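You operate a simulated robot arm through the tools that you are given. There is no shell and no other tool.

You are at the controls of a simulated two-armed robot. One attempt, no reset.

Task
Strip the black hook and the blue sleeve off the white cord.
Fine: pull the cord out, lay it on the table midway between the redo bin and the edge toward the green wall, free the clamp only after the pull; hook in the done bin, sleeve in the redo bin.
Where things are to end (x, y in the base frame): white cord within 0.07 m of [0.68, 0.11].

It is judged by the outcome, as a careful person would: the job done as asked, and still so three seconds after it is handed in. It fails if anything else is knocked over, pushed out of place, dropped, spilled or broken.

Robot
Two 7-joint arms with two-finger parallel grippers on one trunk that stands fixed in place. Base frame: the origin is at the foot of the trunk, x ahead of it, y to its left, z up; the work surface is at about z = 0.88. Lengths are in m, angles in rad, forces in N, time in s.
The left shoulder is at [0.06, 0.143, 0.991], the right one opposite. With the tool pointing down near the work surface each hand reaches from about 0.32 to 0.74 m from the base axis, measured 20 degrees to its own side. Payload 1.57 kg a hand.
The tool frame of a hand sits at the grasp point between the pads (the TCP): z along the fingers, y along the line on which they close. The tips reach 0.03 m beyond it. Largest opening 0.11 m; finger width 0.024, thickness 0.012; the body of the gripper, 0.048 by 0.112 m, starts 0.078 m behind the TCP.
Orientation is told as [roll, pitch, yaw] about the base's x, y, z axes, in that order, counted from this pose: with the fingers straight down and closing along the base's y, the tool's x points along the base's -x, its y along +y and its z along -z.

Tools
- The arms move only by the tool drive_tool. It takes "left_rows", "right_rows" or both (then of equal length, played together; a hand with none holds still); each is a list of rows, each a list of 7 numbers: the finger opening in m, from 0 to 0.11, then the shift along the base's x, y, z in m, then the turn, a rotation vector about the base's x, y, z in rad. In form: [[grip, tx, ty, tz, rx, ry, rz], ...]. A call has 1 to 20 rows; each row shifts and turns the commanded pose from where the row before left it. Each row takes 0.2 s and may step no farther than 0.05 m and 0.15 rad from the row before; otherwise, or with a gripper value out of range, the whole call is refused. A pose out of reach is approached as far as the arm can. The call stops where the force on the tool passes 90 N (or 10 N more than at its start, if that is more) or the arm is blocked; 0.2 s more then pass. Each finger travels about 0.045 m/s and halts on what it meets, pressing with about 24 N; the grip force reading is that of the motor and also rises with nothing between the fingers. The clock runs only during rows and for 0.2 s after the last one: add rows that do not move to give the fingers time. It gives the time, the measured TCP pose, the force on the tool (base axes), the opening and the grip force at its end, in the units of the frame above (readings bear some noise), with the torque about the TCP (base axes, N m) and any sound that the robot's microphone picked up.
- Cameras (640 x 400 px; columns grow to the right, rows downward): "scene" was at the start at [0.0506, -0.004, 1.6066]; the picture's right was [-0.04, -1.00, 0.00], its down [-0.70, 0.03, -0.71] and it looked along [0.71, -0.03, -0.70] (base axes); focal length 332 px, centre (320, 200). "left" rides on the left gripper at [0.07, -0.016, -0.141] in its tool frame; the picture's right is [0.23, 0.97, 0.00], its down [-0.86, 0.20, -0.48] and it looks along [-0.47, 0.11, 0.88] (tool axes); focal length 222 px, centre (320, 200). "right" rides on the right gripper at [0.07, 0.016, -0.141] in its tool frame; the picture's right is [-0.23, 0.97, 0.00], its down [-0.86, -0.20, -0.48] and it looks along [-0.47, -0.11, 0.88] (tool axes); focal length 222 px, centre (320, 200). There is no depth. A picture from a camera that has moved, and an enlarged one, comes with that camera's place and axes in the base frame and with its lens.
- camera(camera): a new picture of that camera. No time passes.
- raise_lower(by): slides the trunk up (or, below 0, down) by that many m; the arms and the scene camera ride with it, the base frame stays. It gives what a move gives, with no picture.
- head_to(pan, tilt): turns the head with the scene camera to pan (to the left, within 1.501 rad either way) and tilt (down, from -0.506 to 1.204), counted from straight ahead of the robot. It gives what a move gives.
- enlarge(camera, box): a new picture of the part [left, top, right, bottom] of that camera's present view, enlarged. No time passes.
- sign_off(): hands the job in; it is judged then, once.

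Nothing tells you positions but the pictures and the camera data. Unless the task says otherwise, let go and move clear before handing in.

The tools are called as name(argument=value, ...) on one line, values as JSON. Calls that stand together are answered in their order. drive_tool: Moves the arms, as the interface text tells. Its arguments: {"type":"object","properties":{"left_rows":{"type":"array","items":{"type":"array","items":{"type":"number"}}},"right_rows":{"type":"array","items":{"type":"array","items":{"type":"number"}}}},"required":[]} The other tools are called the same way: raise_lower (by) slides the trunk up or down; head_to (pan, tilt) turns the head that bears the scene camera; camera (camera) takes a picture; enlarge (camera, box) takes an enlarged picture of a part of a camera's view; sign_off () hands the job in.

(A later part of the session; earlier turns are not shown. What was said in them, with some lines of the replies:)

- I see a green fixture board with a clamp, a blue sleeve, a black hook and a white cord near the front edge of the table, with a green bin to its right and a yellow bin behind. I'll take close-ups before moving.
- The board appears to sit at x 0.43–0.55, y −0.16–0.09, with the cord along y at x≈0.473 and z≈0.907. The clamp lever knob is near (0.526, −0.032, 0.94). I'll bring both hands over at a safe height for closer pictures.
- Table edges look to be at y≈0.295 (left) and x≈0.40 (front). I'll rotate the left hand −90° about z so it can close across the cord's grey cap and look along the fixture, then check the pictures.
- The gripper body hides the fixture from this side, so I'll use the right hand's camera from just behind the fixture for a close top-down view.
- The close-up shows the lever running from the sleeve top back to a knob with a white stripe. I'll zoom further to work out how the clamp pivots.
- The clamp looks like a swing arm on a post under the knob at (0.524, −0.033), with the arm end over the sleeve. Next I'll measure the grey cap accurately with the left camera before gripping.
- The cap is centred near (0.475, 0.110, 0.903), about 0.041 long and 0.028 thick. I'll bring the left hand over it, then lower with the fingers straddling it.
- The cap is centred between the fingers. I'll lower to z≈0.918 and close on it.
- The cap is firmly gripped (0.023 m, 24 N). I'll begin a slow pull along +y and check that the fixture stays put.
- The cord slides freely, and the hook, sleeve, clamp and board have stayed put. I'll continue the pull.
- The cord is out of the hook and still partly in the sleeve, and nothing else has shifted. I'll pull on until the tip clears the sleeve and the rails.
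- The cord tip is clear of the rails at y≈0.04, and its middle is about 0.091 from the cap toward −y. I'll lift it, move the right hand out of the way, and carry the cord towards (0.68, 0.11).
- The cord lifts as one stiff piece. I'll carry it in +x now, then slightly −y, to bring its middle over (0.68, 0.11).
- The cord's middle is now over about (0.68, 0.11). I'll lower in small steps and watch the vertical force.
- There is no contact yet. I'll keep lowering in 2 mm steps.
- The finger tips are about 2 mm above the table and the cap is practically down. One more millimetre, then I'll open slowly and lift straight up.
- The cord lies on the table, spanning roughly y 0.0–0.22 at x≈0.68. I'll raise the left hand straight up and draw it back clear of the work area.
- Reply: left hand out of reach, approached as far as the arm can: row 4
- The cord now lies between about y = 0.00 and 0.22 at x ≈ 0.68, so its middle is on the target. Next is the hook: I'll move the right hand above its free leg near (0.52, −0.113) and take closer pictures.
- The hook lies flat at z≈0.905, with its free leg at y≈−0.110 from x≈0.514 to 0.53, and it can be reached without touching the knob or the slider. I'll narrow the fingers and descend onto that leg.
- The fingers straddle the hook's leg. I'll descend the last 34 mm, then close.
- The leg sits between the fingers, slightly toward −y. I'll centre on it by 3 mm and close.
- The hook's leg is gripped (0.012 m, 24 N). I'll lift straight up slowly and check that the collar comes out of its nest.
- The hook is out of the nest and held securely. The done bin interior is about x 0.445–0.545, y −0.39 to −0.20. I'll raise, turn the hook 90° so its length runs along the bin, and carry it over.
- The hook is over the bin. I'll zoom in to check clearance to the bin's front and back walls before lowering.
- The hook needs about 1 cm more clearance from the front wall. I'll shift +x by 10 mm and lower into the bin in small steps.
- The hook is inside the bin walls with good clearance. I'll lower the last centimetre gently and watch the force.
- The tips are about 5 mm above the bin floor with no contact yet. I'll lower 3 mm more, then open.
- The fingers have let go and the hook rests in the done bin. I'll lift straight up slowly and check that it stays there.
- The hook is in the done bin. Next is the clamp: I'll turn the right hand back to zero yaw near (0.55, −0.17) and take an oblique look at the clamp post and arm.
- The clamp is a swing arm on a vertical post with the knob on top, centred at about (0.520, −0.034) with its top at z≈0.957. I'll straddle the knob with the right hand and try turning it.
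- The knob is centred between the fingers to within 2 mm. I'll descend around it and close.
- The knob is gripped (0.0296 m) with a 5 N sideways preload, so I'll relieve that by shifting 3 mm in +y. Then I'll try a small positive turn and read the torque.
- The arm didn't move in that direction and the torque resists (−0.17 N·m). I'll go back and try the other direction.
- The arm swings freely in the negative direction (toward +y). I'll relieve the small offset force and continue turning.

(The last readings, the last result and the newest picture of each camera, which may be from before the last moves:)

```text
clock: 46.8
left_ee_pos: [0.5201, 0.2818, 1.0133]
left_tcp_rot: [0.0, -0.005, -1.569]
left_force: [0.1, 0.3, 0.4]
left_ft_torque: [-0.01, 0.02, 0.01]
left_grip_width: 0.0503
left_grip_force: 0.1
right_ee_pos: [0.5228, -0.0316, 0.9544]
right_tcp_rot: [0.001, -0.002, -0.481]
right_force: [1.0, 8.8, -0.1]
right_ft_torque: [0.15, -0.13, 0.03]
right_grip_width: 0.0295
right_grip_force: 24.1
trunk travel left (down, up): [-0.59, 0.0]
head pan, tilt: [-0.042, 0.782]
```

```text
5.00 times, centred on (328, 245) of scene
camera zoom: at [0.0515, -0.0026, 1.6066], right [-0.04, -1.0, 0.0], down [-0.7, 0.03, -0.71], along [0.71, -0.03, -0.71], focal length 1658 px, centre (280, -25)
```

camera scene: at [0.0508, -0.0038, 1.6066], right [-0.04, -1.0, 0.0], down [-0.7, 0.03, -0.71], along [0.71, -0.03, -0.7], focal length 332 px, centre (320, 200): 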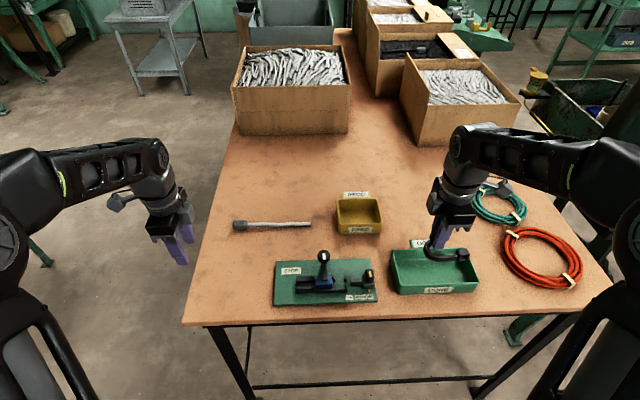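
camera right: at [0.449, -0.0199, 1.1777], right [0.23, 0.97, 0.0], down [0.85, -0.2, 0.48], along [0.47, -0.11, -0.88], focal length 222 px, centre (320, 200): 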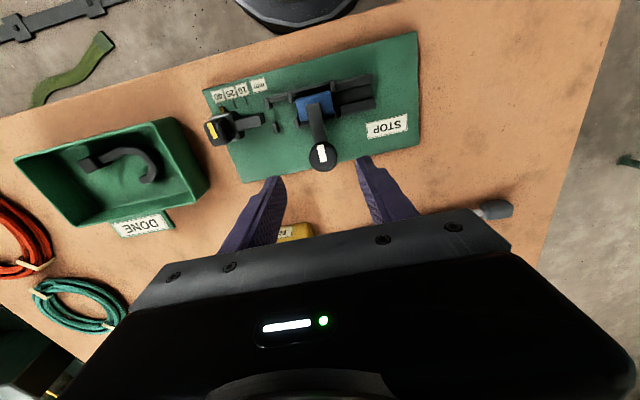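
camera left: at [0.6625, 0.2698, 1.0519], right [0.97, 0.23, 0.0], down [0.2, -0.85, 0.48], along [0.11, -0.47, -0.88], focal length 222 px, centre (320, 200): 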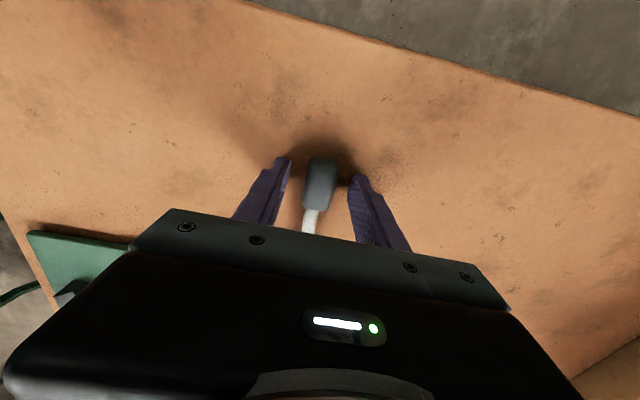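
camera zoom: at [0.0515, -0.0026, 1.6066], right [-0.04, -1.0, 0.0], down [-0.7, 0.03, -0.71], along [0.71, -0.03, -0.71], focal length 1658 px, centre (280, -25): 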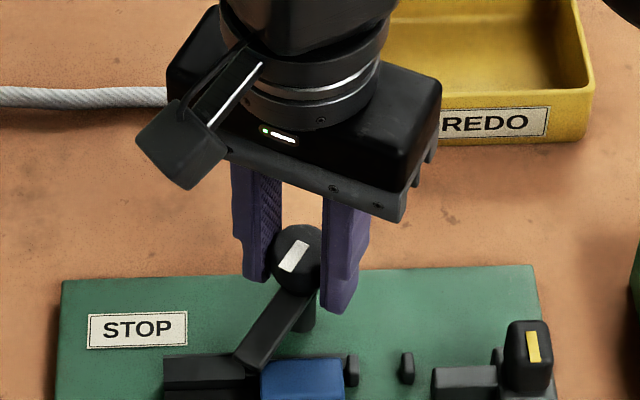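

The arm is nearly clear of the sleeve. I'll continue turning to about −1.2 rad with a small correction for the side force.

drive_tool(right_rows=[[0.0, 0, 0.0013, 0, 0, 0, -0.1], [0.0, 0, 0, 0, 0, 0, -0.1], [0.0, 0, 0, 0, 0, 0, -0.1], [0.0, 0, 0, 0, 0, 0, 0]])

enlarge(camera="scene", box=[264, 205, 392, 285])

```text
clock: 47.8
left_ee_pos: [0.5207, 0.2828, 1.0133]
left_tcp_rot: [-0.003, -0.004, -1.57]
left_force: [-0.2, 0.3, -0.8]
left_ft_torque: [0.04, -0.03, 0.01]
left_grip_width: 0.0501
left_grip_force: 0.1
right_ee_pos: [0.5219, -0.0314, 0.9538]
right_tcp_rot: [-0.001, -0.001, -0.78]
right_force: [3.5, 8.3, 0.8]
right_ft_torque: [0.08, -0.1, 0.0]
right_grip_width: 0.0289
right_grip_force: 23.9
trunk travel left (down, up): [-0.59, 0.0]
head pan, tilt: [-0.042, 0.782]
```

```text
5.00 times, centred on (328, 245) of scene
camera zoom: at [0.0518, -0.0028, 1.6066], right [-0.04, -1.0, 0.0], down [-0.7, 0.03, -0.71], along [0.71, -0.03, -0.71], focal length 1658 px, centre (280, -25)
```

zoom: 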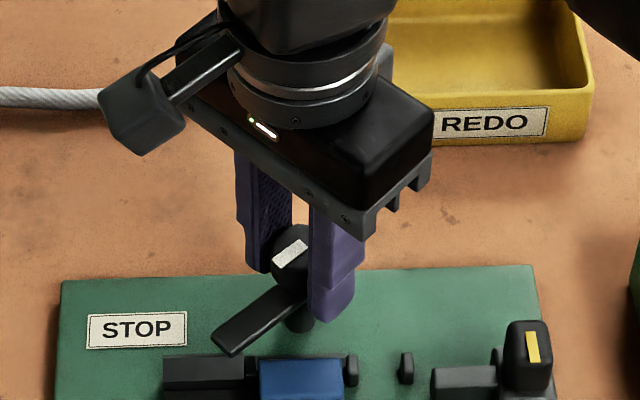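

The arm is off the sleeve now. I'll turn it further to leave plenty of room for picking up the sleeve.

drive_tool(right_rows=[[0.0, 0.0005, 0.0015, 0, 0, 0, -0.1], [0.0, 0, 0, 0, 0, 0, -0.1], [0.0, 0, 0, 0, 0, 0, -0.1], [0.0, 0, 0, 0, 0, 0, -0.1], [0.0, 0, 0, 0, 0, 0, -0.1], [0.0, 0, 0, 0, 0, 0, 0]])

enlarge(camera="scene", box=[264, 205, 392, 285])

camera(camera="right")

```text
clock: 49.2
left_ee_pos: [0.5189, 0.2812, 1.0127]
left_tcp_rot: [0.0, -0.003, -1.57]
left_force: [1.3, 0.3, -0.7]
left_ft_torque: [0.03, 0.03, -0.02]
left_grip_width: 0.0501
left_grip_force: 0.1
right_ee_pos: [0.5239, -0.0321, 0.9549]
right_tcp_rot: [0.001, -0.001, -1.282]
right_force: [3.4, -1.7, 8.7]
right_ft_torque: [-0.2, -0.07, 0.04]
right_grip_width: 0.029
right_grip_force: 23.8
trunk travel left (down, up): [-0.59, 0.0]
head pan, tilt: [-0.042, 0.782]
```

```text
5.00 times, centred on (328, 245) of scene
camera zoom: at [0.0505, -0.0041, 1.6068], right [-0.04, -1.0, 0.0], down [-0.7, 0.03, -0.71], along [0.71, -0.03, -0.7], focal length 1658 px, centre (280, -25)
```

zoom: 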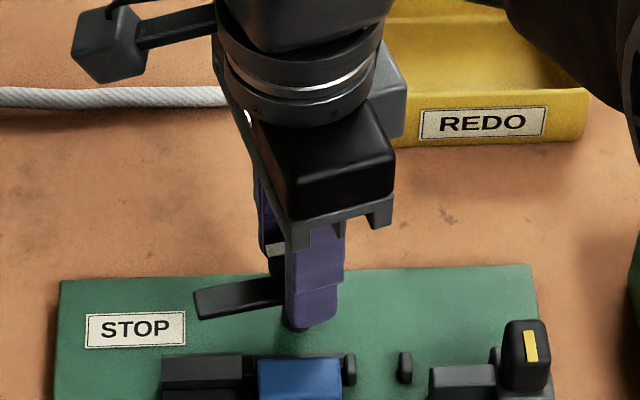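

```text
taken
camera right: at [0.517, 0.0392, 1.0954], right [1.0, 0.06, 0.0], down [0.05, -0.88, 0.48], along [0.03, -0.48, -0.88], focal length 222 px, centre (320, 200)
```

right: 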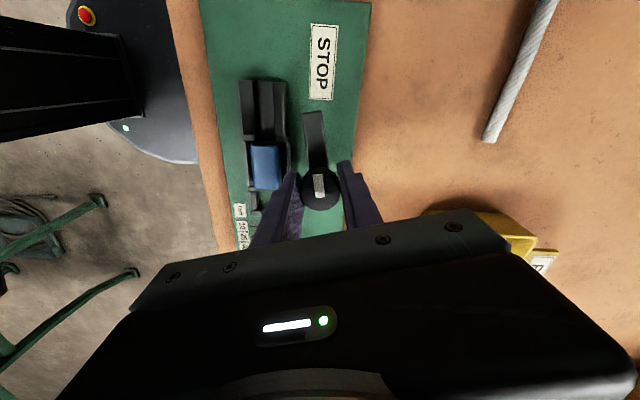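

The arm now points almost along +y, clear of the sleeve. I'll turn a little further toward the full 90° and watch the forces.

drive_tool(right_rows=[[0.0, -0.0005, 0, 0.001, 0, 0, -0.08], [0.0, 0, 0, 0, 0, 0, -0.08], [0.0, 0, 0, 0, 0, 0, -0.08], [0.0, 0, 0, 0, 0, 0, 0]])

enlarge(camera="scene", box=[264, 205, 392, 285])

enlarge(camera="right", box=[200, 50, 440, 200])

```text
clock: 50.2
left_ee_pos: [0.5214, 0.2822, 1.0138]
left_tcp_rot: [-0.002, -0.004, -1.569]
left_force: [0.1, -0.2, -0.5]
left_ft_torque: [0.03, 0.03, -0.01]
left_grip_width: 0.05
left_grip_force: 0.1
right_ee_pos: [0.524, -0.0296, 0.9535]
right_tcp_rot: [-0.001, 0.0, -1.52]
right_force: [11.3, 1.2, 3.2]
right_ft_torque: [0.07, -0.19, 0.24]
right_grip_width: 0.0295
right_grip_force: 23.8
trunk travel left (down, up): [-0.59, 0.0]
head pan, tilt: [-0.042, 0.782]
```

```text
5.00 times, centred on (328, 245) of scene
camera zoom: at [0.0521, -0.0039, 1.6066], right [-0.04, -1.0, 0.0], down [-0.7, 0.03, -0.71], along [0.71, -0.03, -0.71], focal length 1658 px, centre (280, -25)
```

zoom: 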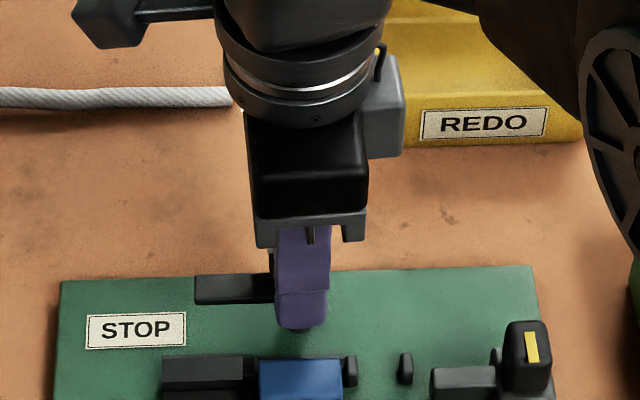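

```text
2.67 times, centred on (320, 125) of right
camera zoom: at [0.5343, 0.0388, 1.0955], right [0.98, -0.18, 0.0], down [-0.16, -0.86, 0.48], along [-0.08, -0.47, -0.88], focal length 592 px, centre (320, 400)
```

zoom: 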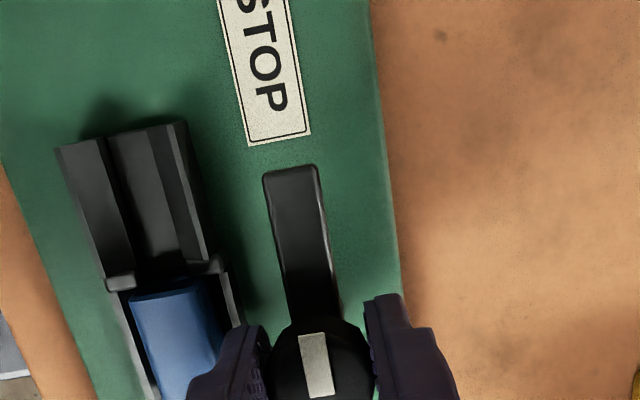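

The arm has reached its open end, about 90° round. I'll ease the pressure, open just enough to release the knob, and lift away.

drive_tool(right_rows=[[0.0, 0.002, 0, 0, 0, 0, 0.03], [0.034, 0, 0, 0, 0, 0, 0], [0.04, 0, 0, 0, 0, 0, 0], [0.04, 0, 0, 0, 0, 0, 0], [0.04, 0, 0, 0.02, 0, 0, 0], [0.04, 0, 0, 0.03, 0, 0, 0], [0.04, 0, 0, 0.03, 0, 0, 0], [0.04, 0, 0, 0, 0, 0, 0]])

camera(camera="right")

enlarge(camera="right", box=[200, 50, 440, 200])

enlarge(camera="scene", box=[264, 225, 392, 305])

```text
clock: 52.0
left_ee_pos: [0.5202, 0.2827, 1.0139]
left_tcp_rot: [0.0, -0.004, -1.568]
left_force: [0.2, 0.2, 0.7]
left_ft_torque: [-0.02, 0.01, 0.0]
left_grip_width: 0.0504
left_grip_force: 0.1
right_ee_pos: [0.5235, -0.0312, 1.0341]
right_tcp_rot: [-0.001, -0.003, -1.488]
right_force: [-0.2, -0.2, -0.1]
right_ft_torque: [-0.02, 0.04, 0.01]
right_grip_width: 0.0399
right_grip_force: 0.1
trunk travel left (down, up): [-0.59, 0.0]
head pan, tilt: [-0.042, 0.782]
```

```text
taken
camera right: at [0.5331, 0.038, 1.176], right [0.99, -0.15, 0.0], down [-0.13, -0.87, 0.48], along [-0.07, -0.47, -0.88], focal length 222 px, centre (320, 200)
```

right: 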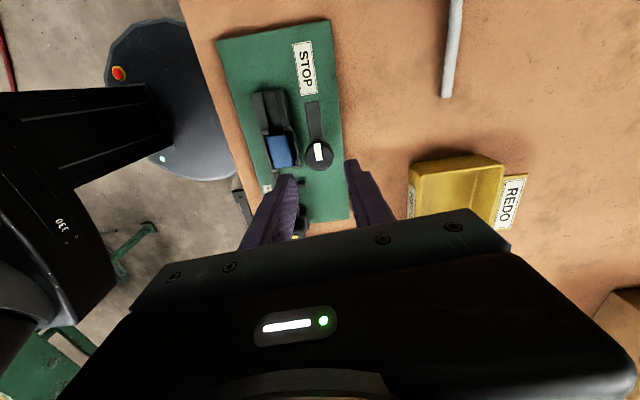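

```text
2.67 times, centred on (320, 125) of right
camera zoom: at [0.5331, 0.038, 1.176], right [0.99, -0.15, 0.0], down [-0.13, -0.87, 0.48], along [-0.07, -0.47, -0.88], focal length 592 px, centre (320, 400)
```

zoom: 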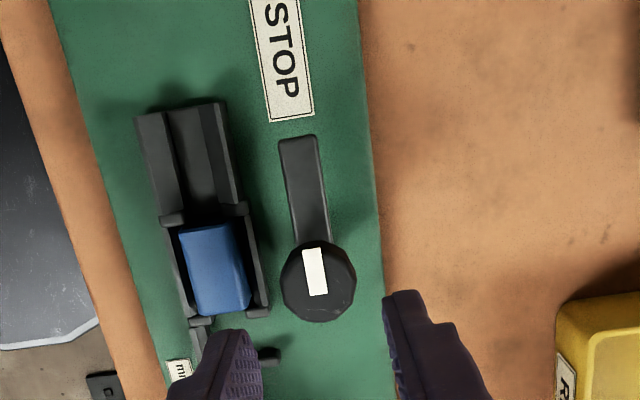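

```text
5.00 times, centred on (328, 265) of scene
camera zoom: at [0.051, -0.0039, 1.6066], right [-0.04, -1.0, 0.0], down [-0.7, 0.03, -0.71], along [0.71, -0.03, -0.7], focal length 1658 px, centre (280, -125)
```

zoom: 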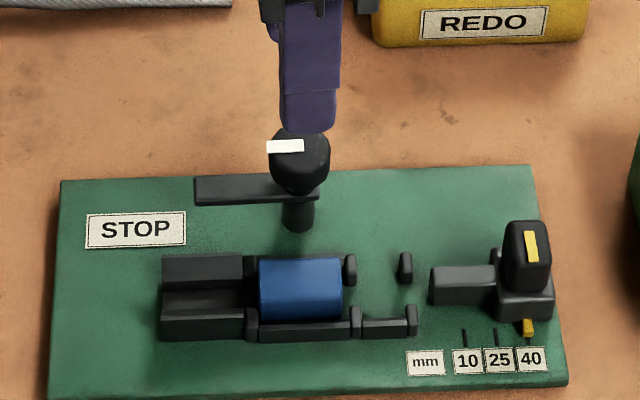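

The clamp is open with the arm parallel to the rails, and the sleeve is unobstructed. I'll turn the right hand back to zero yaw and hover over the sleeve to measure it and the posts around it.

drive_tool(right_rows=[[0.06, -0.004, 0, 0.002, 0, 0, 0.148], [0.06, -0.004, 0, 0.002, 0, 0, 0.148], [0.06, -0.004, 0, 0, 0, 0, 0.148], [0.06, -0.004, 0, 0, 0, 0, 0.148], [0.06, -0.004, 0, 0, 0, 0, 0.148], [0.06, -0.004, 0, 0, 0, 0, 0.148], [0.06, -0.004, 0, 0, 0, 0, 0.148], [0.06, -0.004, 0, 0, 0, 0, 0.148], [0.06, -0.004, 0, 0, 0, 0, 0.148], [0.06, -0.004, 0, 0, 0, 0, 0.148], [0.06, -0.004, 0, 0, 0, 0, 0.006], [0.06, -0.004, 0, 0, 0, 0, 0]])

camera(camera="right")

enlarge(camera="right", box=[220, 70, 420, 195])

enlarge(camera="scene", box=[288, 250, 368, 300])

```text
clock: 54.6
left_ee_pos: [0.5191, 0.2811, 1.0148]
left_tcp_rot: [0.0, -0.003, -1.568]
left_force: [0.3, -0.4, -0.5]
left_ft_torque: [0.02, -0.02, 0.04]
left_grip_width: 0.0503
left_grip_force: 0.1
right_ee_pos: [0.4769, -0.0297, 1.0386]
right_tcp_rot: [0.0, -0.002, -0.001]
right_force: [0.4, 0.0, 1.0]
right_ft_torque: [0.01, 0.0, 0.03]
right_grip_width: 0.0601
right_grip_force: 0.0
trunk travel left (down, up): [-0.59, 0.0]
head pan, tilt: [-0.042, 0.782]
```

```text
taken
camera right: at [0.4048, -0.0156, 1.1804], right [0.23, 0.97, 0.0], down [0.85, -0.2, 0.48], along [0.47, -0.11, -0.88], focal length 222 px, centre (320, 200)
```

right: 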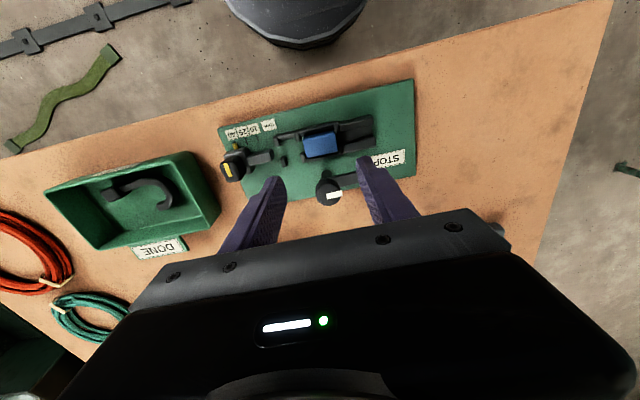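

```text
3.20 times, centred on (320, 132) of right
camera zoom: at [0.4048, -0.0156, 1.1804], right [0.23, 0.97, 0.0], down [0.85, -0.2, 0.48], along [0.47, -0.11, -0.88], focal length 711 px, centre (320, 416)
```

zoom: 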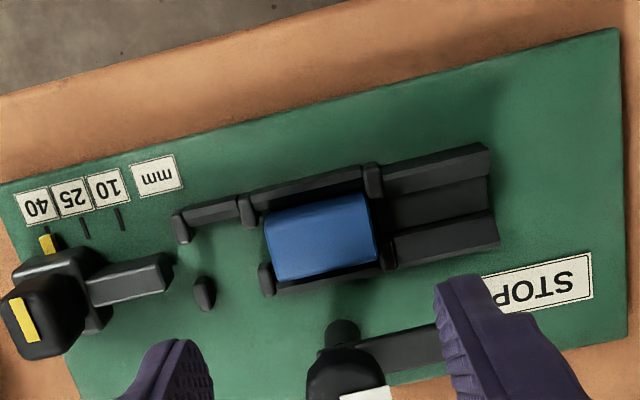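

```text
8.00 times, centred on (328, 275) of scene
camera zoom: at [0.0506, -0.004, 1.6066], right [-0.04, -1.0, 0.0], down [-0.7, 0.03, -0.71], along [0.71, -0.03, -0.7], focal length 2653 px, centre (256, -400)
```

zoom: 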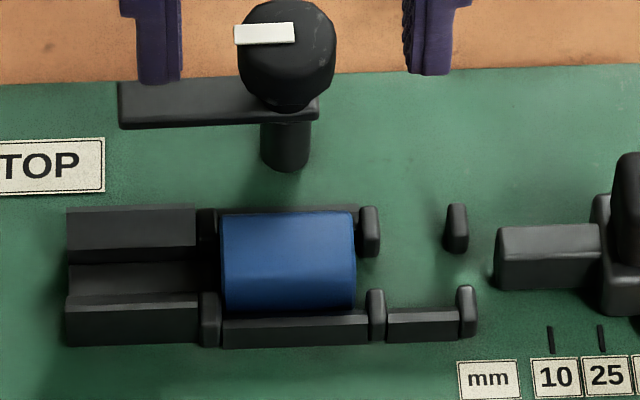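

The sleeve spans x 0.460–0.487 and y −0.051 to −0.011. Closing along x would be tight against the knob, so I'll grip its two ends along y. First I'll move in for a closer look at the height of the posts beside those ends.

drive_tool(right_rows=[[0.07, -0.002, -0.0015, -0.02, 0, 0, 0], [0.07, -0.002, 0, -0.02, 0, 0, 0], [0.07, 0, 0, -0.014, 0, 0, 0], [0.07, 0, 0, 0, 0, 0, 0]])

enlarge(camera="right", box=[250, 100, 410, 200])

enlarge(camera="scene", box=[296, 245, 376, 295])

```text
clock: 55.6
left_ee_pos: [0.5198, 0.2823, 1.0133]
left_tcp_rot: [-0.001, -0.004, -1.567]
left_force: [0.7, -0.6, -0.1]
left_ft_torque: [0.01, -0.01, -0.04]
left_grip_width: 0.0501
left_grip_force: 0.1
right_ee_pos: [0.4718, -0.0334, 0.9854]
right_tcp_rot: [-0.001, -0.002, -0.004]
right_force: [0.2, 0.2, 0.5]
right_ft_torque: [-0.03, 0.03, -0.01]
right_grip_width: 0.07
right_grip_force: 0.0
trunk travel left (down, up): [-0.59, 0.0]
head pan, tilt: [-0.042, 0.782]
```

```text
4.00 times, centred on (330, 150) of right
camera zoom: at [0.401, -0.0179, 1.1265], right [0.23, 0.97, 0.0], down [0.85, -0.2, 0.48], along [0.47, -0.11, -0.88], focal length 888 px, centre (280, 400)
```

zoom: 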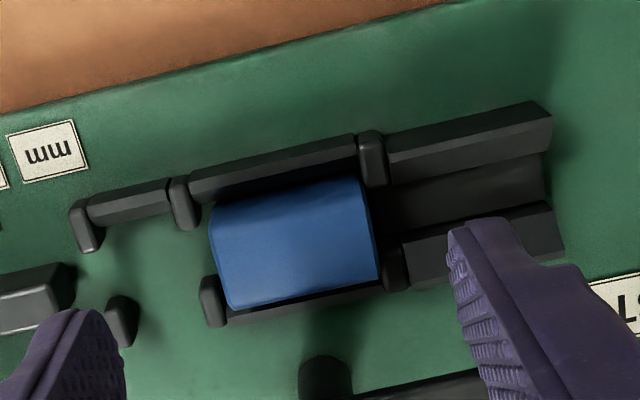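

```text
8.00 times, centred on (336, 270) of scene
camera zoom: at [0.0505, -0.004, 1.6066], right [-0.04, -1.0, 0.0], down [-0.7, 0.03, -0.71], along [0.71, -0.03, -0.7], focal length 2653 px, centre (192, -360)
```

zoom: 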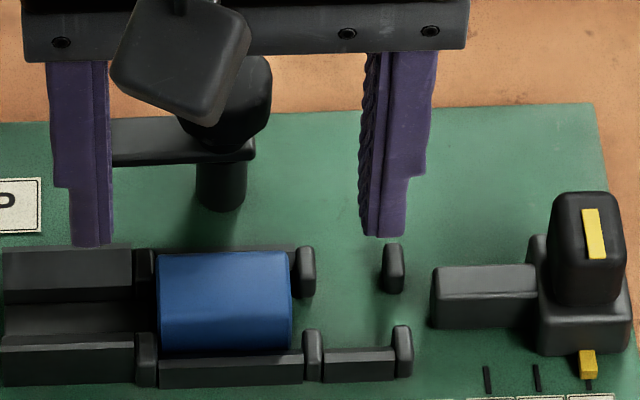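

The posts top out at z≈0.904 and the sleeve at ≈0.92, so the tips can go to about 0.908 and engage ~12 mm of its ends. I'll centre on the sleeve and descend.

drive_tool(right_rows=[[0.07, 0.001, 0.0024, -0.015, 0, 0, 0], [0.07, 0, 0, -0.015, 0, 0, 0], [0.07, 0, 0, -0.01, 0, 0, 0], [0.07, 0, 0, -0.005, 0, 0, 0], [0.07, 0, 0, 0, 0, 0, 0]])

enlarge(camera="right", box=[250, 100, 410, 200])

enlarge(camera="scene", box=[296, 245, 376, 295])

```text
clock: 56.8
left_ee_pos: [0.5193, 0.2818, 1.0144]
left_tcp_rot: [0.0, -0.004, -1.569]
left_force: [-0.7, 1.1, -0.3]
left_ft_torque: [0.03, 0.0, 0.02]
left_grip_width: 0.0498
left_grip_force: 0.1
right_ee_pos: [0.4726, -0.0302, 0.94]
right_tcp_rot: [-0.001, -0.003, -0.004]
right_force: [2.7, 0.4, 5.4]
right_ft_torque: [0.22, -0.03, -0.06]
right_grip_width: 0.0699
right_grip_force: 0.0
trunk travel left (down, up): [-0.59, 0.0]
head pan, tilt: [-0.042, 0.782]
```

```text
4.00 times, centred on (330, 150) of right
camera zoom: at [0.4017, -0.0149, 1.0814], right [0.23, 0.97, 0.0], down [0.85, -0.2, 0.48], along [0.47, -0.11, -0.88], focal length 888 px, centre (280, 400)
```

zoom: 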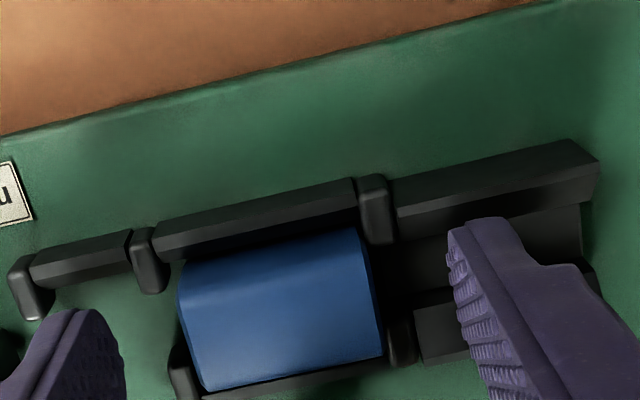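

```text
8.00 times, centred on (336, 270) of scene
camera zoom: at [0.0507, -0.004, 1.6067], right [-0.04, -1.0, 0.0], down [-0.7, 0.03, -0.71], along [0.71, -0.03, -0.7], focal length 2653 px, centre (192, -360)
```

zoom: 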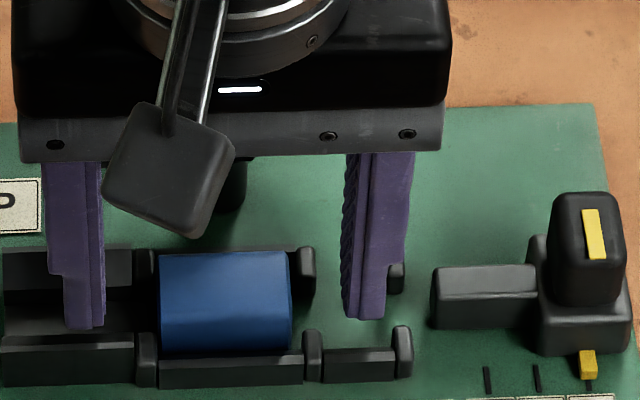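

The +y finger is lightly touching the rail top (5 N) at tip height ≈0.910. I'll raise 1.5 mm to clear it and close on the sleeve ends.

drive_tool(right_rows=[[0.07, 0, 0, 0.0017, 0, 0, 0], [0.06, 0, 0, 0, 0, 0, 0], [0.052, 0, 0, 0, 0, 0, 0], [0.046, 0, 0, 0, 0, 0, 0], [0.04, 0, 0, 0, 0, 0, 0], [0.03, 0, 0, 0, 0, 0, 0], [0.02, 0, 0, 0, 0, 0, 0]])

enlarge(camera="right", box=[250, 100, 410, 200])

enlarge(camera="scene", box=[296, 245, 376, 295])

```text
clock: 58.4
left_ee_pos: [0.5197, 0.2833, 1.0143]
left_tcp_rot: [0.0, -0.002, -1.57]
left_force: [0.1, -0.5, 0.7]
left_ft_torque: [0.02, 0.01, -0.02]
left_grip_width: 0.0499
left_grip_force: 0.0
right_ee_pos: [0.4728, -0.0308, 0.9417]
right_tcp_rot: [-0.001, -0.002, -0.004]
right_force: [-0.2, 0.1, -0.2]
right_ft_torque: [0.01, -0.03, 0.02]
right_grip_width: 0.0392
right_grip_force: 23.7
trunk travel left (down, up): [-0.59, 0.0]
head pan, tilt: [-0.042, 0.782]
```

```text
4.00 times, centred on (330, 150) of right
camera zoom: at [0.4012, -0.0149, 1.083], right [0.23, 0.97, 0.0], down [0.85, -0.2, 0.48], along [0.47, -0.11, -0.88], focal length 888 px, centre (280, 400)
```

zoom: 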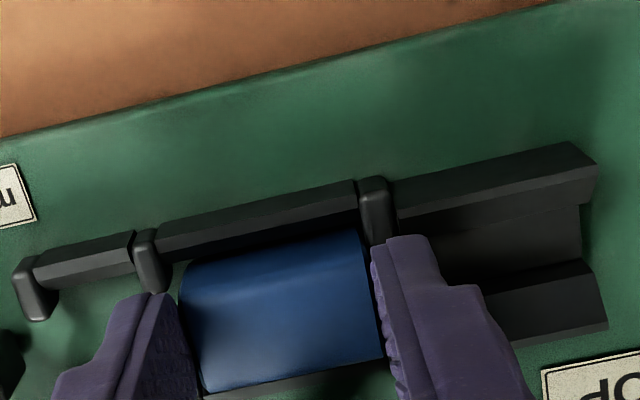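

```text
8.00 times, centred on (336, 270) of scene
camera zoom: at [0.0507, -0.004, 1.6066], right [-0.04, -1.0, 0.0], down [-0.7, 0.03, -0.71], along [0.71, -0.03, -0.7], focal length 2653 px, centre (192, -360)
```

zoom: 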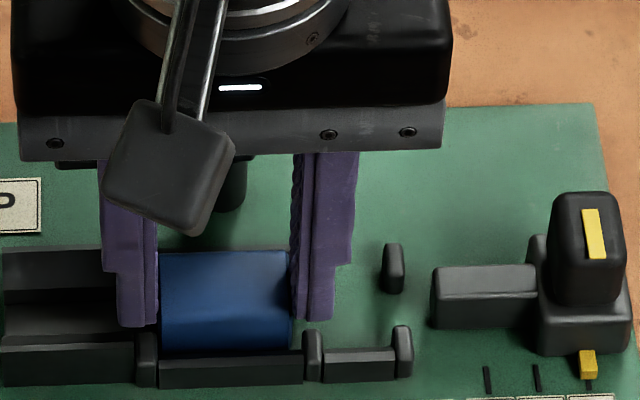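

The sleeve is gripped by its ends (0.039 m, 24 N). I'll lift slowly and check that it comes out cleanly.

drive_tool(right_rows=[[0.02, 0, 0, 0.004, 0, 0, 0], [0.02, 0, 0, 0.006, 0, 0, 0], [0.02, 0, 0, 0.01, 0, 0, 0], [0.02, 0, 0, 0.015, 0, 0, 0], [0.02, 0, 0, 0, 0, 0, 0]])

enlarge(camera="right", box=[250, 100, 410, 200])

enlarge(camera="scene", box=[280, 225, 376, 285])

```text
clock: 59.6
left_ee_pos: [0.5199, 0.2821, 1.014]
left_tcp_rot: [-0.001, -0.003, -1.569]
left_force: [0.0, -0.8, -0.6]
left_ft_torque: [0.01, -0.02, 0.02]
left_grip_width: 0.0501
left_grip_force: 0.0
right_ee_pos: [0.4732, -0.0293, 0.9765]
right_tcp_rot: [-0.001, 0.0, -0.003]
right_force: [-0.2, 0.0, 0.4]
right_ft_torque: [-0.02, 0.0, -0.01]
right_grip_width: 0.0393
right_grip_force: 24.4
trunk travel left (down, up): [-0.59, 0.0]
head pan, tilt: [-0.042, 0.782]
```

```text
4.00 times, centred on (330, 150) of right
camera zoom: at [0.4022, -0.0153, 1.1181], right [0.23, 0.97, 0.0], down [0.85, -0.2, 0.48], along [0.47, -0.11, -0.88], focal length 888 px, centre (280, 400)
```

zoom: 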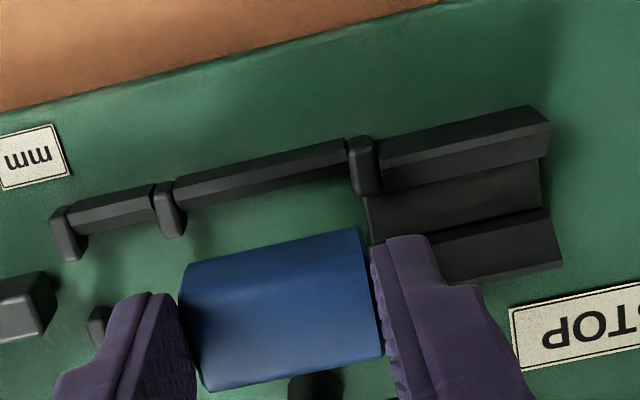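

```text
6.67 times, centred on (328, 255) of scene
camera zoom: at [0.0509, -0.0039, 1.6066], right [-0.04, -1.0, 0.0], down [-0.7, 0.03, -0.71], along [0.71, -0.03, -0.7], focal length 2211 px, centre (267, -167)
```

zoom: 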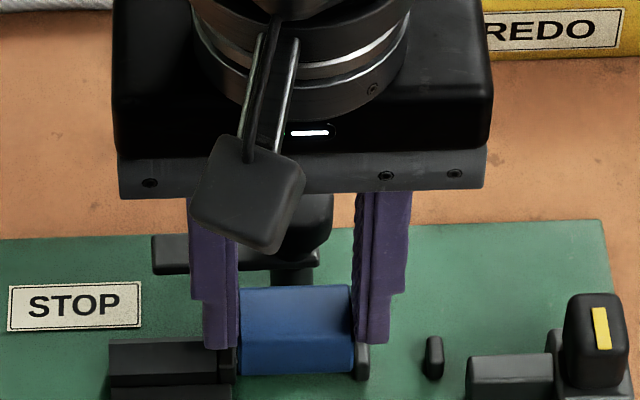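

The sleeve is free and held. I'll raise it well above the knob, then carry it over towards the redo bin, centred near (0.695, −0.143).

drive_tool(right_rows=[[0.02, 0, 0, 0.028, 0, 0, 0], [0.02, 0, 0, 0.027, 0, 0, 0], [0.02, 0.028, -0.015, 0, 0, 0, 0], [0.02, 0.028, -0.015, 0, 0, 0, 0], [0.02, 0.028, -0.015, 0, 0, 0, 0], [0.02, 0.028, -0.015, 0, 0, 0, 0], [0.02, 0.027, -0.014, -0.009, 0, 0, 0], [0.02, 0.027, -0.014, -0.009, 0, 0, 0], [0.02, 0.027, -0.013, -0.009, 0, 0, 0], [0.02, 0.027, -0.013, -0.008, 0, 0, 0], [0.02, 0, 0, 0, 0, 0, 0]])

camera(camera="scene")

enlarge(camera="scene", box=[300, 160, 428, 240])

camera(camera="right")

```text
clock: 62.0
left_ee_pos: [0.5194, 0.2828, 1.014]
left_tcp_rot: [-0.001, -0.002, -1.568]
left_force: [0.5, 0.4, -0.3]
left_ft_torque: [0.0, 0.03, -0.02]
left_grip_width: 0.05
left_grip_force: 0.1
right_ee_pos: [0.6846, -0.1404, 0.9992]
right_tcp_rot: [0.0, -0.01, -0.004]
right_force: [0.3, 0.7, -0.1]
right_ft_torque: [-0.03, 0.01, 0.04]
right_grip_width: 0.0394
right_grip_force: 23.7
right hand out of reach, approached as far as the arm can: row 10
trunk travel left (down, up): [-0.59, 0.0]
head pan, tilt: [-0.042, 0.782]
```

```text
taken
camera scene: at [0.051, -0.0044, 1.6066], right [-0.04, -1.0, 0.0], down [-0.7, 0.03, -0.71], along [0.71, -0.03, -0.7], focal length 332 px, centre (320, 200)
```

scene: 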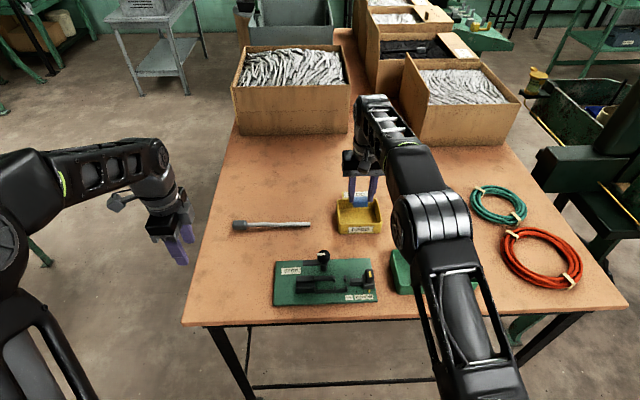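

```text
5.00 times, centred on (364, 200) of scene
camera zoom: at [0.051, -0.0044, 1.6066], right [-0.04, -1.0, 0.0], down [-0.7, 0.03, -0.71], along [0.71, -0.03, -0.7], focal length 1658 px, centre (100, 200)
```

zoom: 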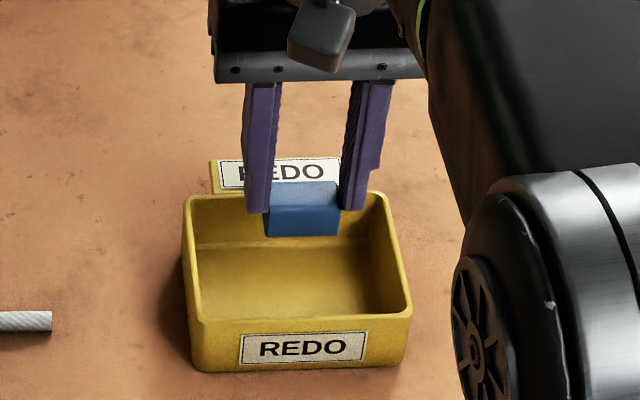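

```text
taken
camera right: at [0.6122, -0.1249, 1.1406], right [0.23, 0.97, 0.0], down [0.85, -0.2, 0.49], along [0.47, -0.11, -0.87], focal length 222 px, centre (320, 200)
```

right: 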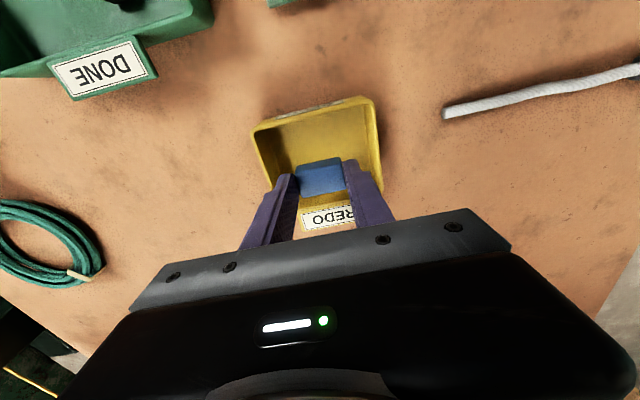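

The sleeve is over the redo bin and inside its walls. I'll lower it in.

drive_tool(right_rows=[[0.02, 0, 0, -0.015, 0, 0, 0], [0.02, 0, 0, -0.015, 0, 0, 0], [0.02, 0, 0, -0.01, 0, 0, 0], [0.02, 0, 0, -0.008, 0, 0, 0], [0.02, 0, 0, 0, 0, 0, 0]])

enlarge(camera="scene", box=[300, 160, 428, 240])

enlarge(camera="right", box=[220, 75, 420, 200])

```text
clock: 63.2
left_ee_pos: [0.5198, 0.2814, 1.014]
left_tcp_rot: [-0.002, -0.004, -1.569]
left_force: [0.0, -0.2, -0.1]
left_ft_torque: [-0.01, -0.03, -0.04]
left_grip_width: 0.05
left_grip_force: 0.0
right_ee_pos: [0.6842, -0.1398, 0.9521]
right_tcp_rot: [0.0, -0.001, -0.004]
right_force: [-0.2, 0.6, -0.1]
right_ft_torque: [0.01, 0.01, 0.01]
right_grip_width: 0.0393
right_grip_force: 24.2
trunk travel left (down, up): [-0.59, 0.0]
head pan, tilt: [-0.042, 0.782]
```

```text
5.00 times, centred on (364, 200) of scene
camera zoom: at [0.0507, -0.004, 1.6066], right [-0.04, -1.0, 0.0], down [-0.7, 0.03, -0.71], along [0.71, -0.03, -0.7], focal length 1658 px, centre (100, 200)
```

zoom: 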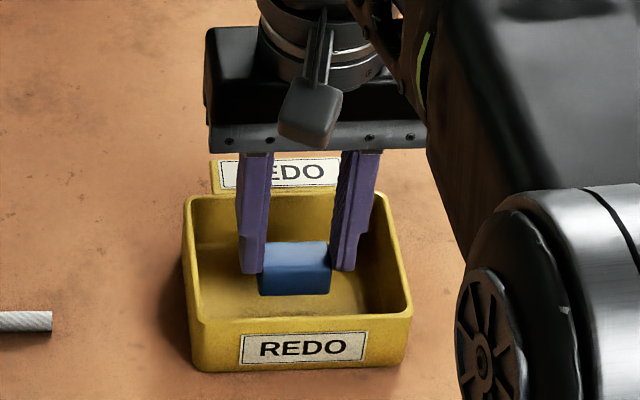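

```text
3.20 times, centred on (320, 138) of right
camera zoom: at [0.6138, -0.1243, 1.0932], right [0.23, 0.97, 0.0], down [0.85, -0.2, 0.48], along [0.47, -0.11, -0.88], focal length 711 px, centre (320, 400)
```

zoom: 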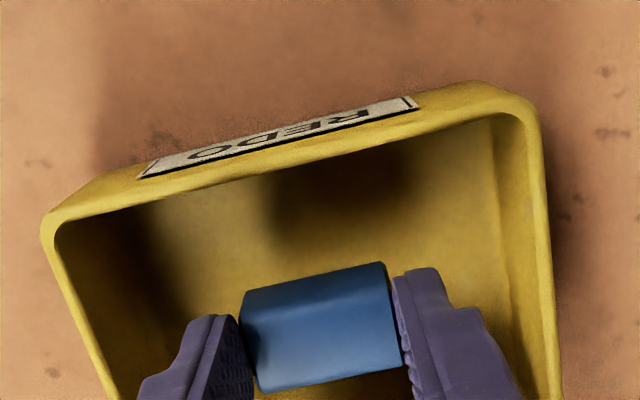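

The sleeve is well inside the redo bin. I'll lower it the last two centimetres to the floor in small steps.

drive_tool(right_rows=[[0.02, 0, 0, -0.006, 0, 0, 0], [0.02, 0, 0, -0.005, 0, 0, 0], [0.02, 0, 0, -0.003, 0, 0, 0], [0.02, 0, 0, -0.002, 0, 0, 0], [0.02, 0, 0, 0, 0, 0, 0]])

enlarge(camera="scene", box=[300, 160, 428, 240])

```text
clock: 64.4
left_ee_pos: [0.5199, 0.2821, 1.0144]
left_tcp_rot: [-0.001, -0.004, -1.569]
left_force: [-0.1, 0.8, 0.4]
left_ft_torque: [0.01, -0.03, 0.02]
left_grip_width: 0.0499
left_grip_force: 0.1
right_ee_pos: [0.6836, -0.1396, 0.9368]
right_tcp_rot: [0.0, -0.002, -0.003]
right_force: [0.3, -0.7, -1.3]
right_ft_torque: [-0.01, 0.01, 0.01]
right_grip_width: 0.0392
right_grip_force: 23.6
trunk travel left (down, up): [-0.59, 0.0]
head pan, tilt: [-0.042, 0.782]
```

```text
5.00 times, centred on (364, 200) of scene
camera zoom: at [0.0508, -0.004, 1.6066], right [-0.04, -1.0, 0.0], down [-0.7, 0.03, -0.71], along [0.71, -0.03, -0.7], focal length 1658 px, centre (100, 200)
```

zoom: 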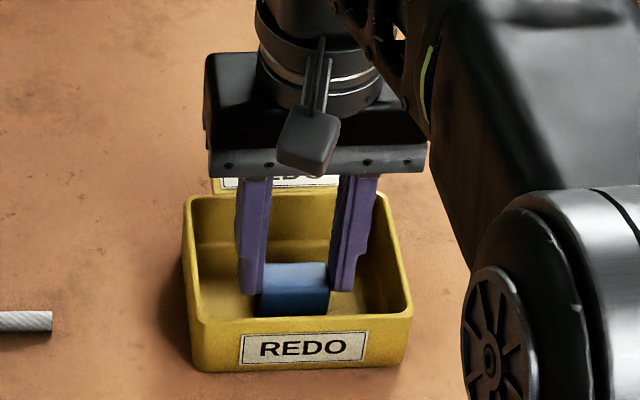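

drive_tool(right_rows=[[0.02, 0, 0, -0.002, 0, 0, 0], [0.02, 0, 0, -0.002, 0, 0, 0], [0.02, 0, 0, 0, 0, 0, 0]])

```text
clock: 65.2
left_ee_pos: [0.5185, 0.2824, 1.0147]
left_tcp_rot: [0.003, -0.003, -1.569]
left_force: [-0.3, 1.2, 0.0]
left_ft_torque: [-0.01, 0.0, 0.01]
left_grip_width: 0.05
left_grip_force: 0.0
right_ee_pos: [0.6826, -0.1403, 0.9337]
right_tcp_rot: [0.0, -0.004, -0.003]
right_force: [-0.4, -0.7, 13.6]
right_ft_torque: [-0.01, -0.02, 0.01]
right_grip_width: 0.0391
right_grip_force: 23.9
trunk travel left (down, up): [-0.59, 0.0]
head pan, tilt: [-0.042, 0.782]
```

The sleeve is touching the bin floor (13.6 N). I'll ease up 1 mm, open, and lift straight out.

drive_tool(right_rows=[[0.02, 0, 0, 0.0012, 0, 0, 0], [0.044, 0, 0, 0, 0, 0, 0], [0.05, 0, 0, 0, 0, 0, 0], [0.05, 0, 0, 0, 0, 0, 0], [0.05, 0, 0, 0.015, 0, 0, 0], [0.05, 0, 0, 0.025, 0, 0, 0], [0.05, 0, 0, 0.02, 0, 0, 0], [0.05, 0, 0, 0, 0, 0, 0]])

enlarge(camera="scene", box=[300, 160, 428, 240])

enlarge(camera="right", box=[220, 75, 420, 200])

```text
clock: 67.0
left_ee_pos: [0.5195, 0.2832, 1.0141]
left_tcp_rot: [-0.001, -0.003, -1.57]
left_force: [0.4, 0.5, -0.3]
left_ft_torque: [0.0, 0.04, -0.01]
left_grip_width: 0.0499
left_grip_force: 0.1
right_ee_pos: [0.6826, -0.1388, 0.9948]
right_tcp_rot: [0.0, -0.001, -0.004]
right_force: [0.5, 0.4, -0.6]
right_ft_torque: [0.01, -0.03, 0.02]
right_grip_width: 0.0502
right_grip_force: 0.1
trunk travel left (down, up): [-0.59, 0.0]
head pan, tilt: [-0.042, 0.782]
```

```text
5.00 times, centred on (364, 200) of scene
camera zoom: at [0.0508, -0.004, 1.6066], right [-0.04, -1.0, 0.0], down [-0.7, 0.03, -0.71], along [0.71, -0.03, -0.7], focal length 1658 px, centre (100, 200)
```

zoom: 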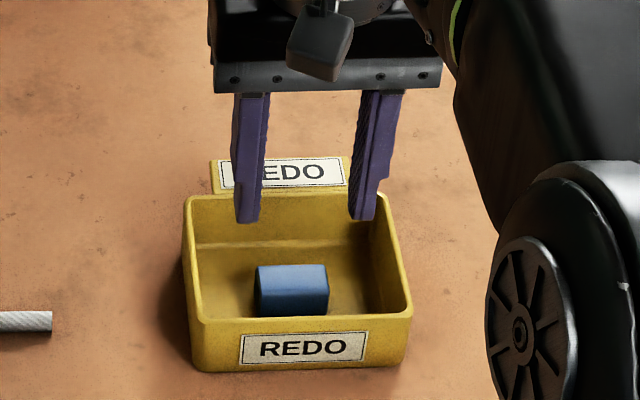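

```text
3.20 times, centred on (320, 138) of right
camera zoom: at [0.6114, -0.1244, 1.1359], right [0.23, 0.97, 0.0], down [0.85, -0.2, 0.48], along [0.47, -0.11, -0.88], focal length 711 px, centre (320, 400)
```

zoom: 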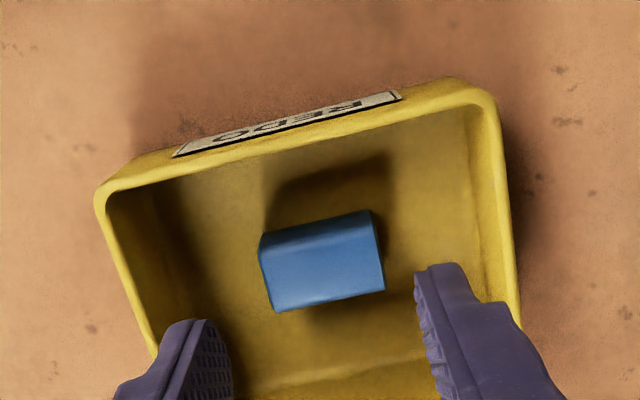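

The sleeve rests in the redo bin. I'll withdraw both hands up and back, then do a full check of the scene.

drive_tool(left_rows=[[0.05, -0.01, 0, 0.015, 0, 0, 0], [0.05, -0.01, 0, 0.015, 0, 0, 0], [0.05, -0.01, 0, 0.015, 0, 0, 0], [0.05, -0.01, 0, 0.015, 0, 0, 0], [0.05, 0, 0, 0.015, 0, 0, 0], [0.05, 0, 0, 0.015, 0, 0, 0], [0.05, 0, 0, 0.015, 0, 0, 0], [0.05, 0, 0, 0.015, 0, 0, 0], [0.05, 0, 0, 0, 0, 0, 0]], right_rows=[[0.05, -0.025, 0, 0.015, 0, 0, 0], [0.05, -0.03, -0.01, 0.02, 0, 0, 0], [0.05, -0.03, -0.015, 0.02, 0, 0, 0], [0.05, -0.03, -0.015, 0.02, 0, 0, 0], [0.05, -0.03, -0.02, 0.02, 0, 0, 0], [0.05, -0.03, -0.02, 0.02, 0, 0, 0], [0.05, -0.03, -0.02, 0.02, 0, 0, 0], [0.05, -0.03, -0.02, 0.02, 0, 0, 0], [0.05, 0, 0, 0, 0, 0, 0]])

camera(camera="scene")

enlarge(camera="scene", box=[216, 180, 408, 300])

enlarge(camera="scene", box=[360, 180, 600, 330])

```text
clock: 69.0
left_ee_pos: [0.48, 0.2818, 1.1319]
left_tcp_rot: [-0.003, -0.003, -1.57]
left_force: [-0.5, 0.0, -0.3]
left_ft_torque: [-0.03, 0.03, -0.01]
left_grip_width: 0.0502
left_grip_force: 0.0
right_ee_pos: [0.4477, -0.2601, 1.1497]
right_tcp_rot: [-0.003, 0.001, -0.003]
right_force: [0.2, -0.1, -0.6]
right_ft_torque: [0.02, 0.01, 0.0]
right_grip_width: 0.0501
right_grip_force: 0.0
trunk travel left (down, up): [-0.59, 0.0]
head pan, tilt: [-0.042, 0.782]
```

```text
taken
camera scene: at [0.0516, -0.0036, 1.6066], right [-0.04, -1.0, 0.0], down [-0.7, 0.03, -0.71], along [0.71, -0.03, -0.71], focal length 332 px, centre (320, 200)
```

scene: 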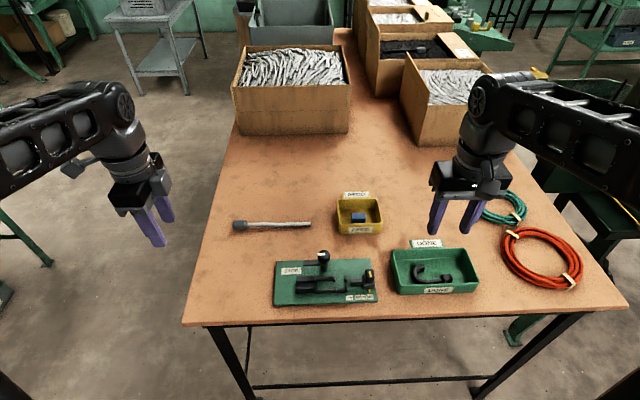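

```text
3.33 times, centred on (312, 240) of scene
camera zoom: at [0.0516, -0.0036, 1.6066], right [-0.04, -1.0, 0.0], down [-0.7, 0.03, -0.71], along [0.71, -0.03, -0.71], focal length 1105 px, centre (347, 67)
```

zoom: 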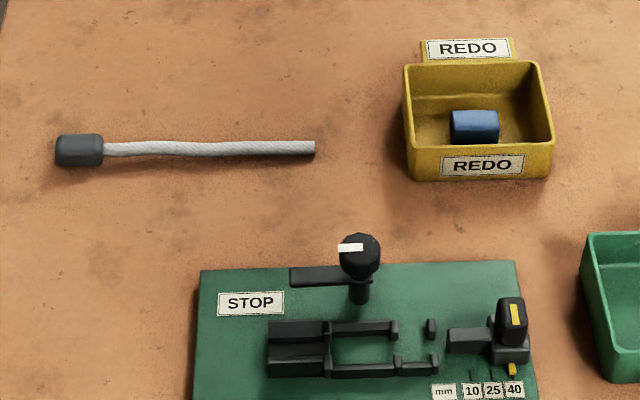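

```text
2.67 times, centred on (480, 255) of scene
camera zoom: at [0.0516, -0.0036, 1.6066], right [-0.04, -1.0, 0.0], down [-0.7, 0.03, -0.71], along [0.71, -0.03, -0.71], focal length 884 px, centre (-107, 53)
```

zoom: 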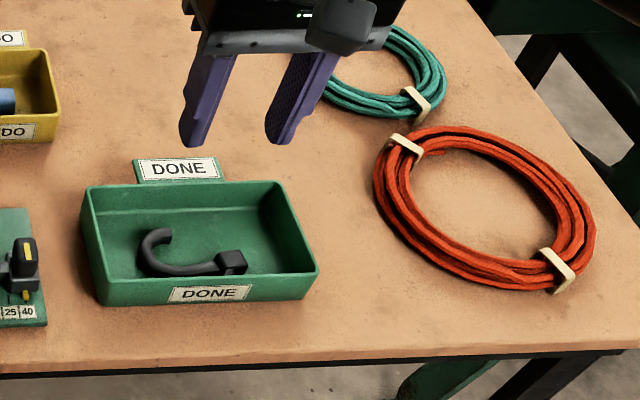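

Everything is where it should be:
- **Cord:** on the table with its middle at about (0.68, 0.11).
- **Hook:** in the done bin.
- **Sleeve:** in the redo bin.
- **Clamp:** opened only after the pull.
- **Fixture and slider:** not moved, apart from the opened clamp arm.

Both hands are empty and clear, so I'm handing in.

sign_off()

```text
The job is handed in.
```

The job is done and handed in. I have no judging result back yet.

- **Cord:** pulled out of both parts and laid on the table, with its middle at about (0.68, 0.11), which is on target.
- **Hook:** in the done bin.
- **Sleeve:** in the redo bin.
- **Clamp:** opened only after the cord was fully out, and left open at about 90°.

One finger touched the fixture rail with about 5 N while I was reaching for the sleeve, so I backed off before gripping. The last pictures showed the rest of the fixture, the slider, the bins and the coils on the table where they started. Both hands were empty and clear when I handed in.
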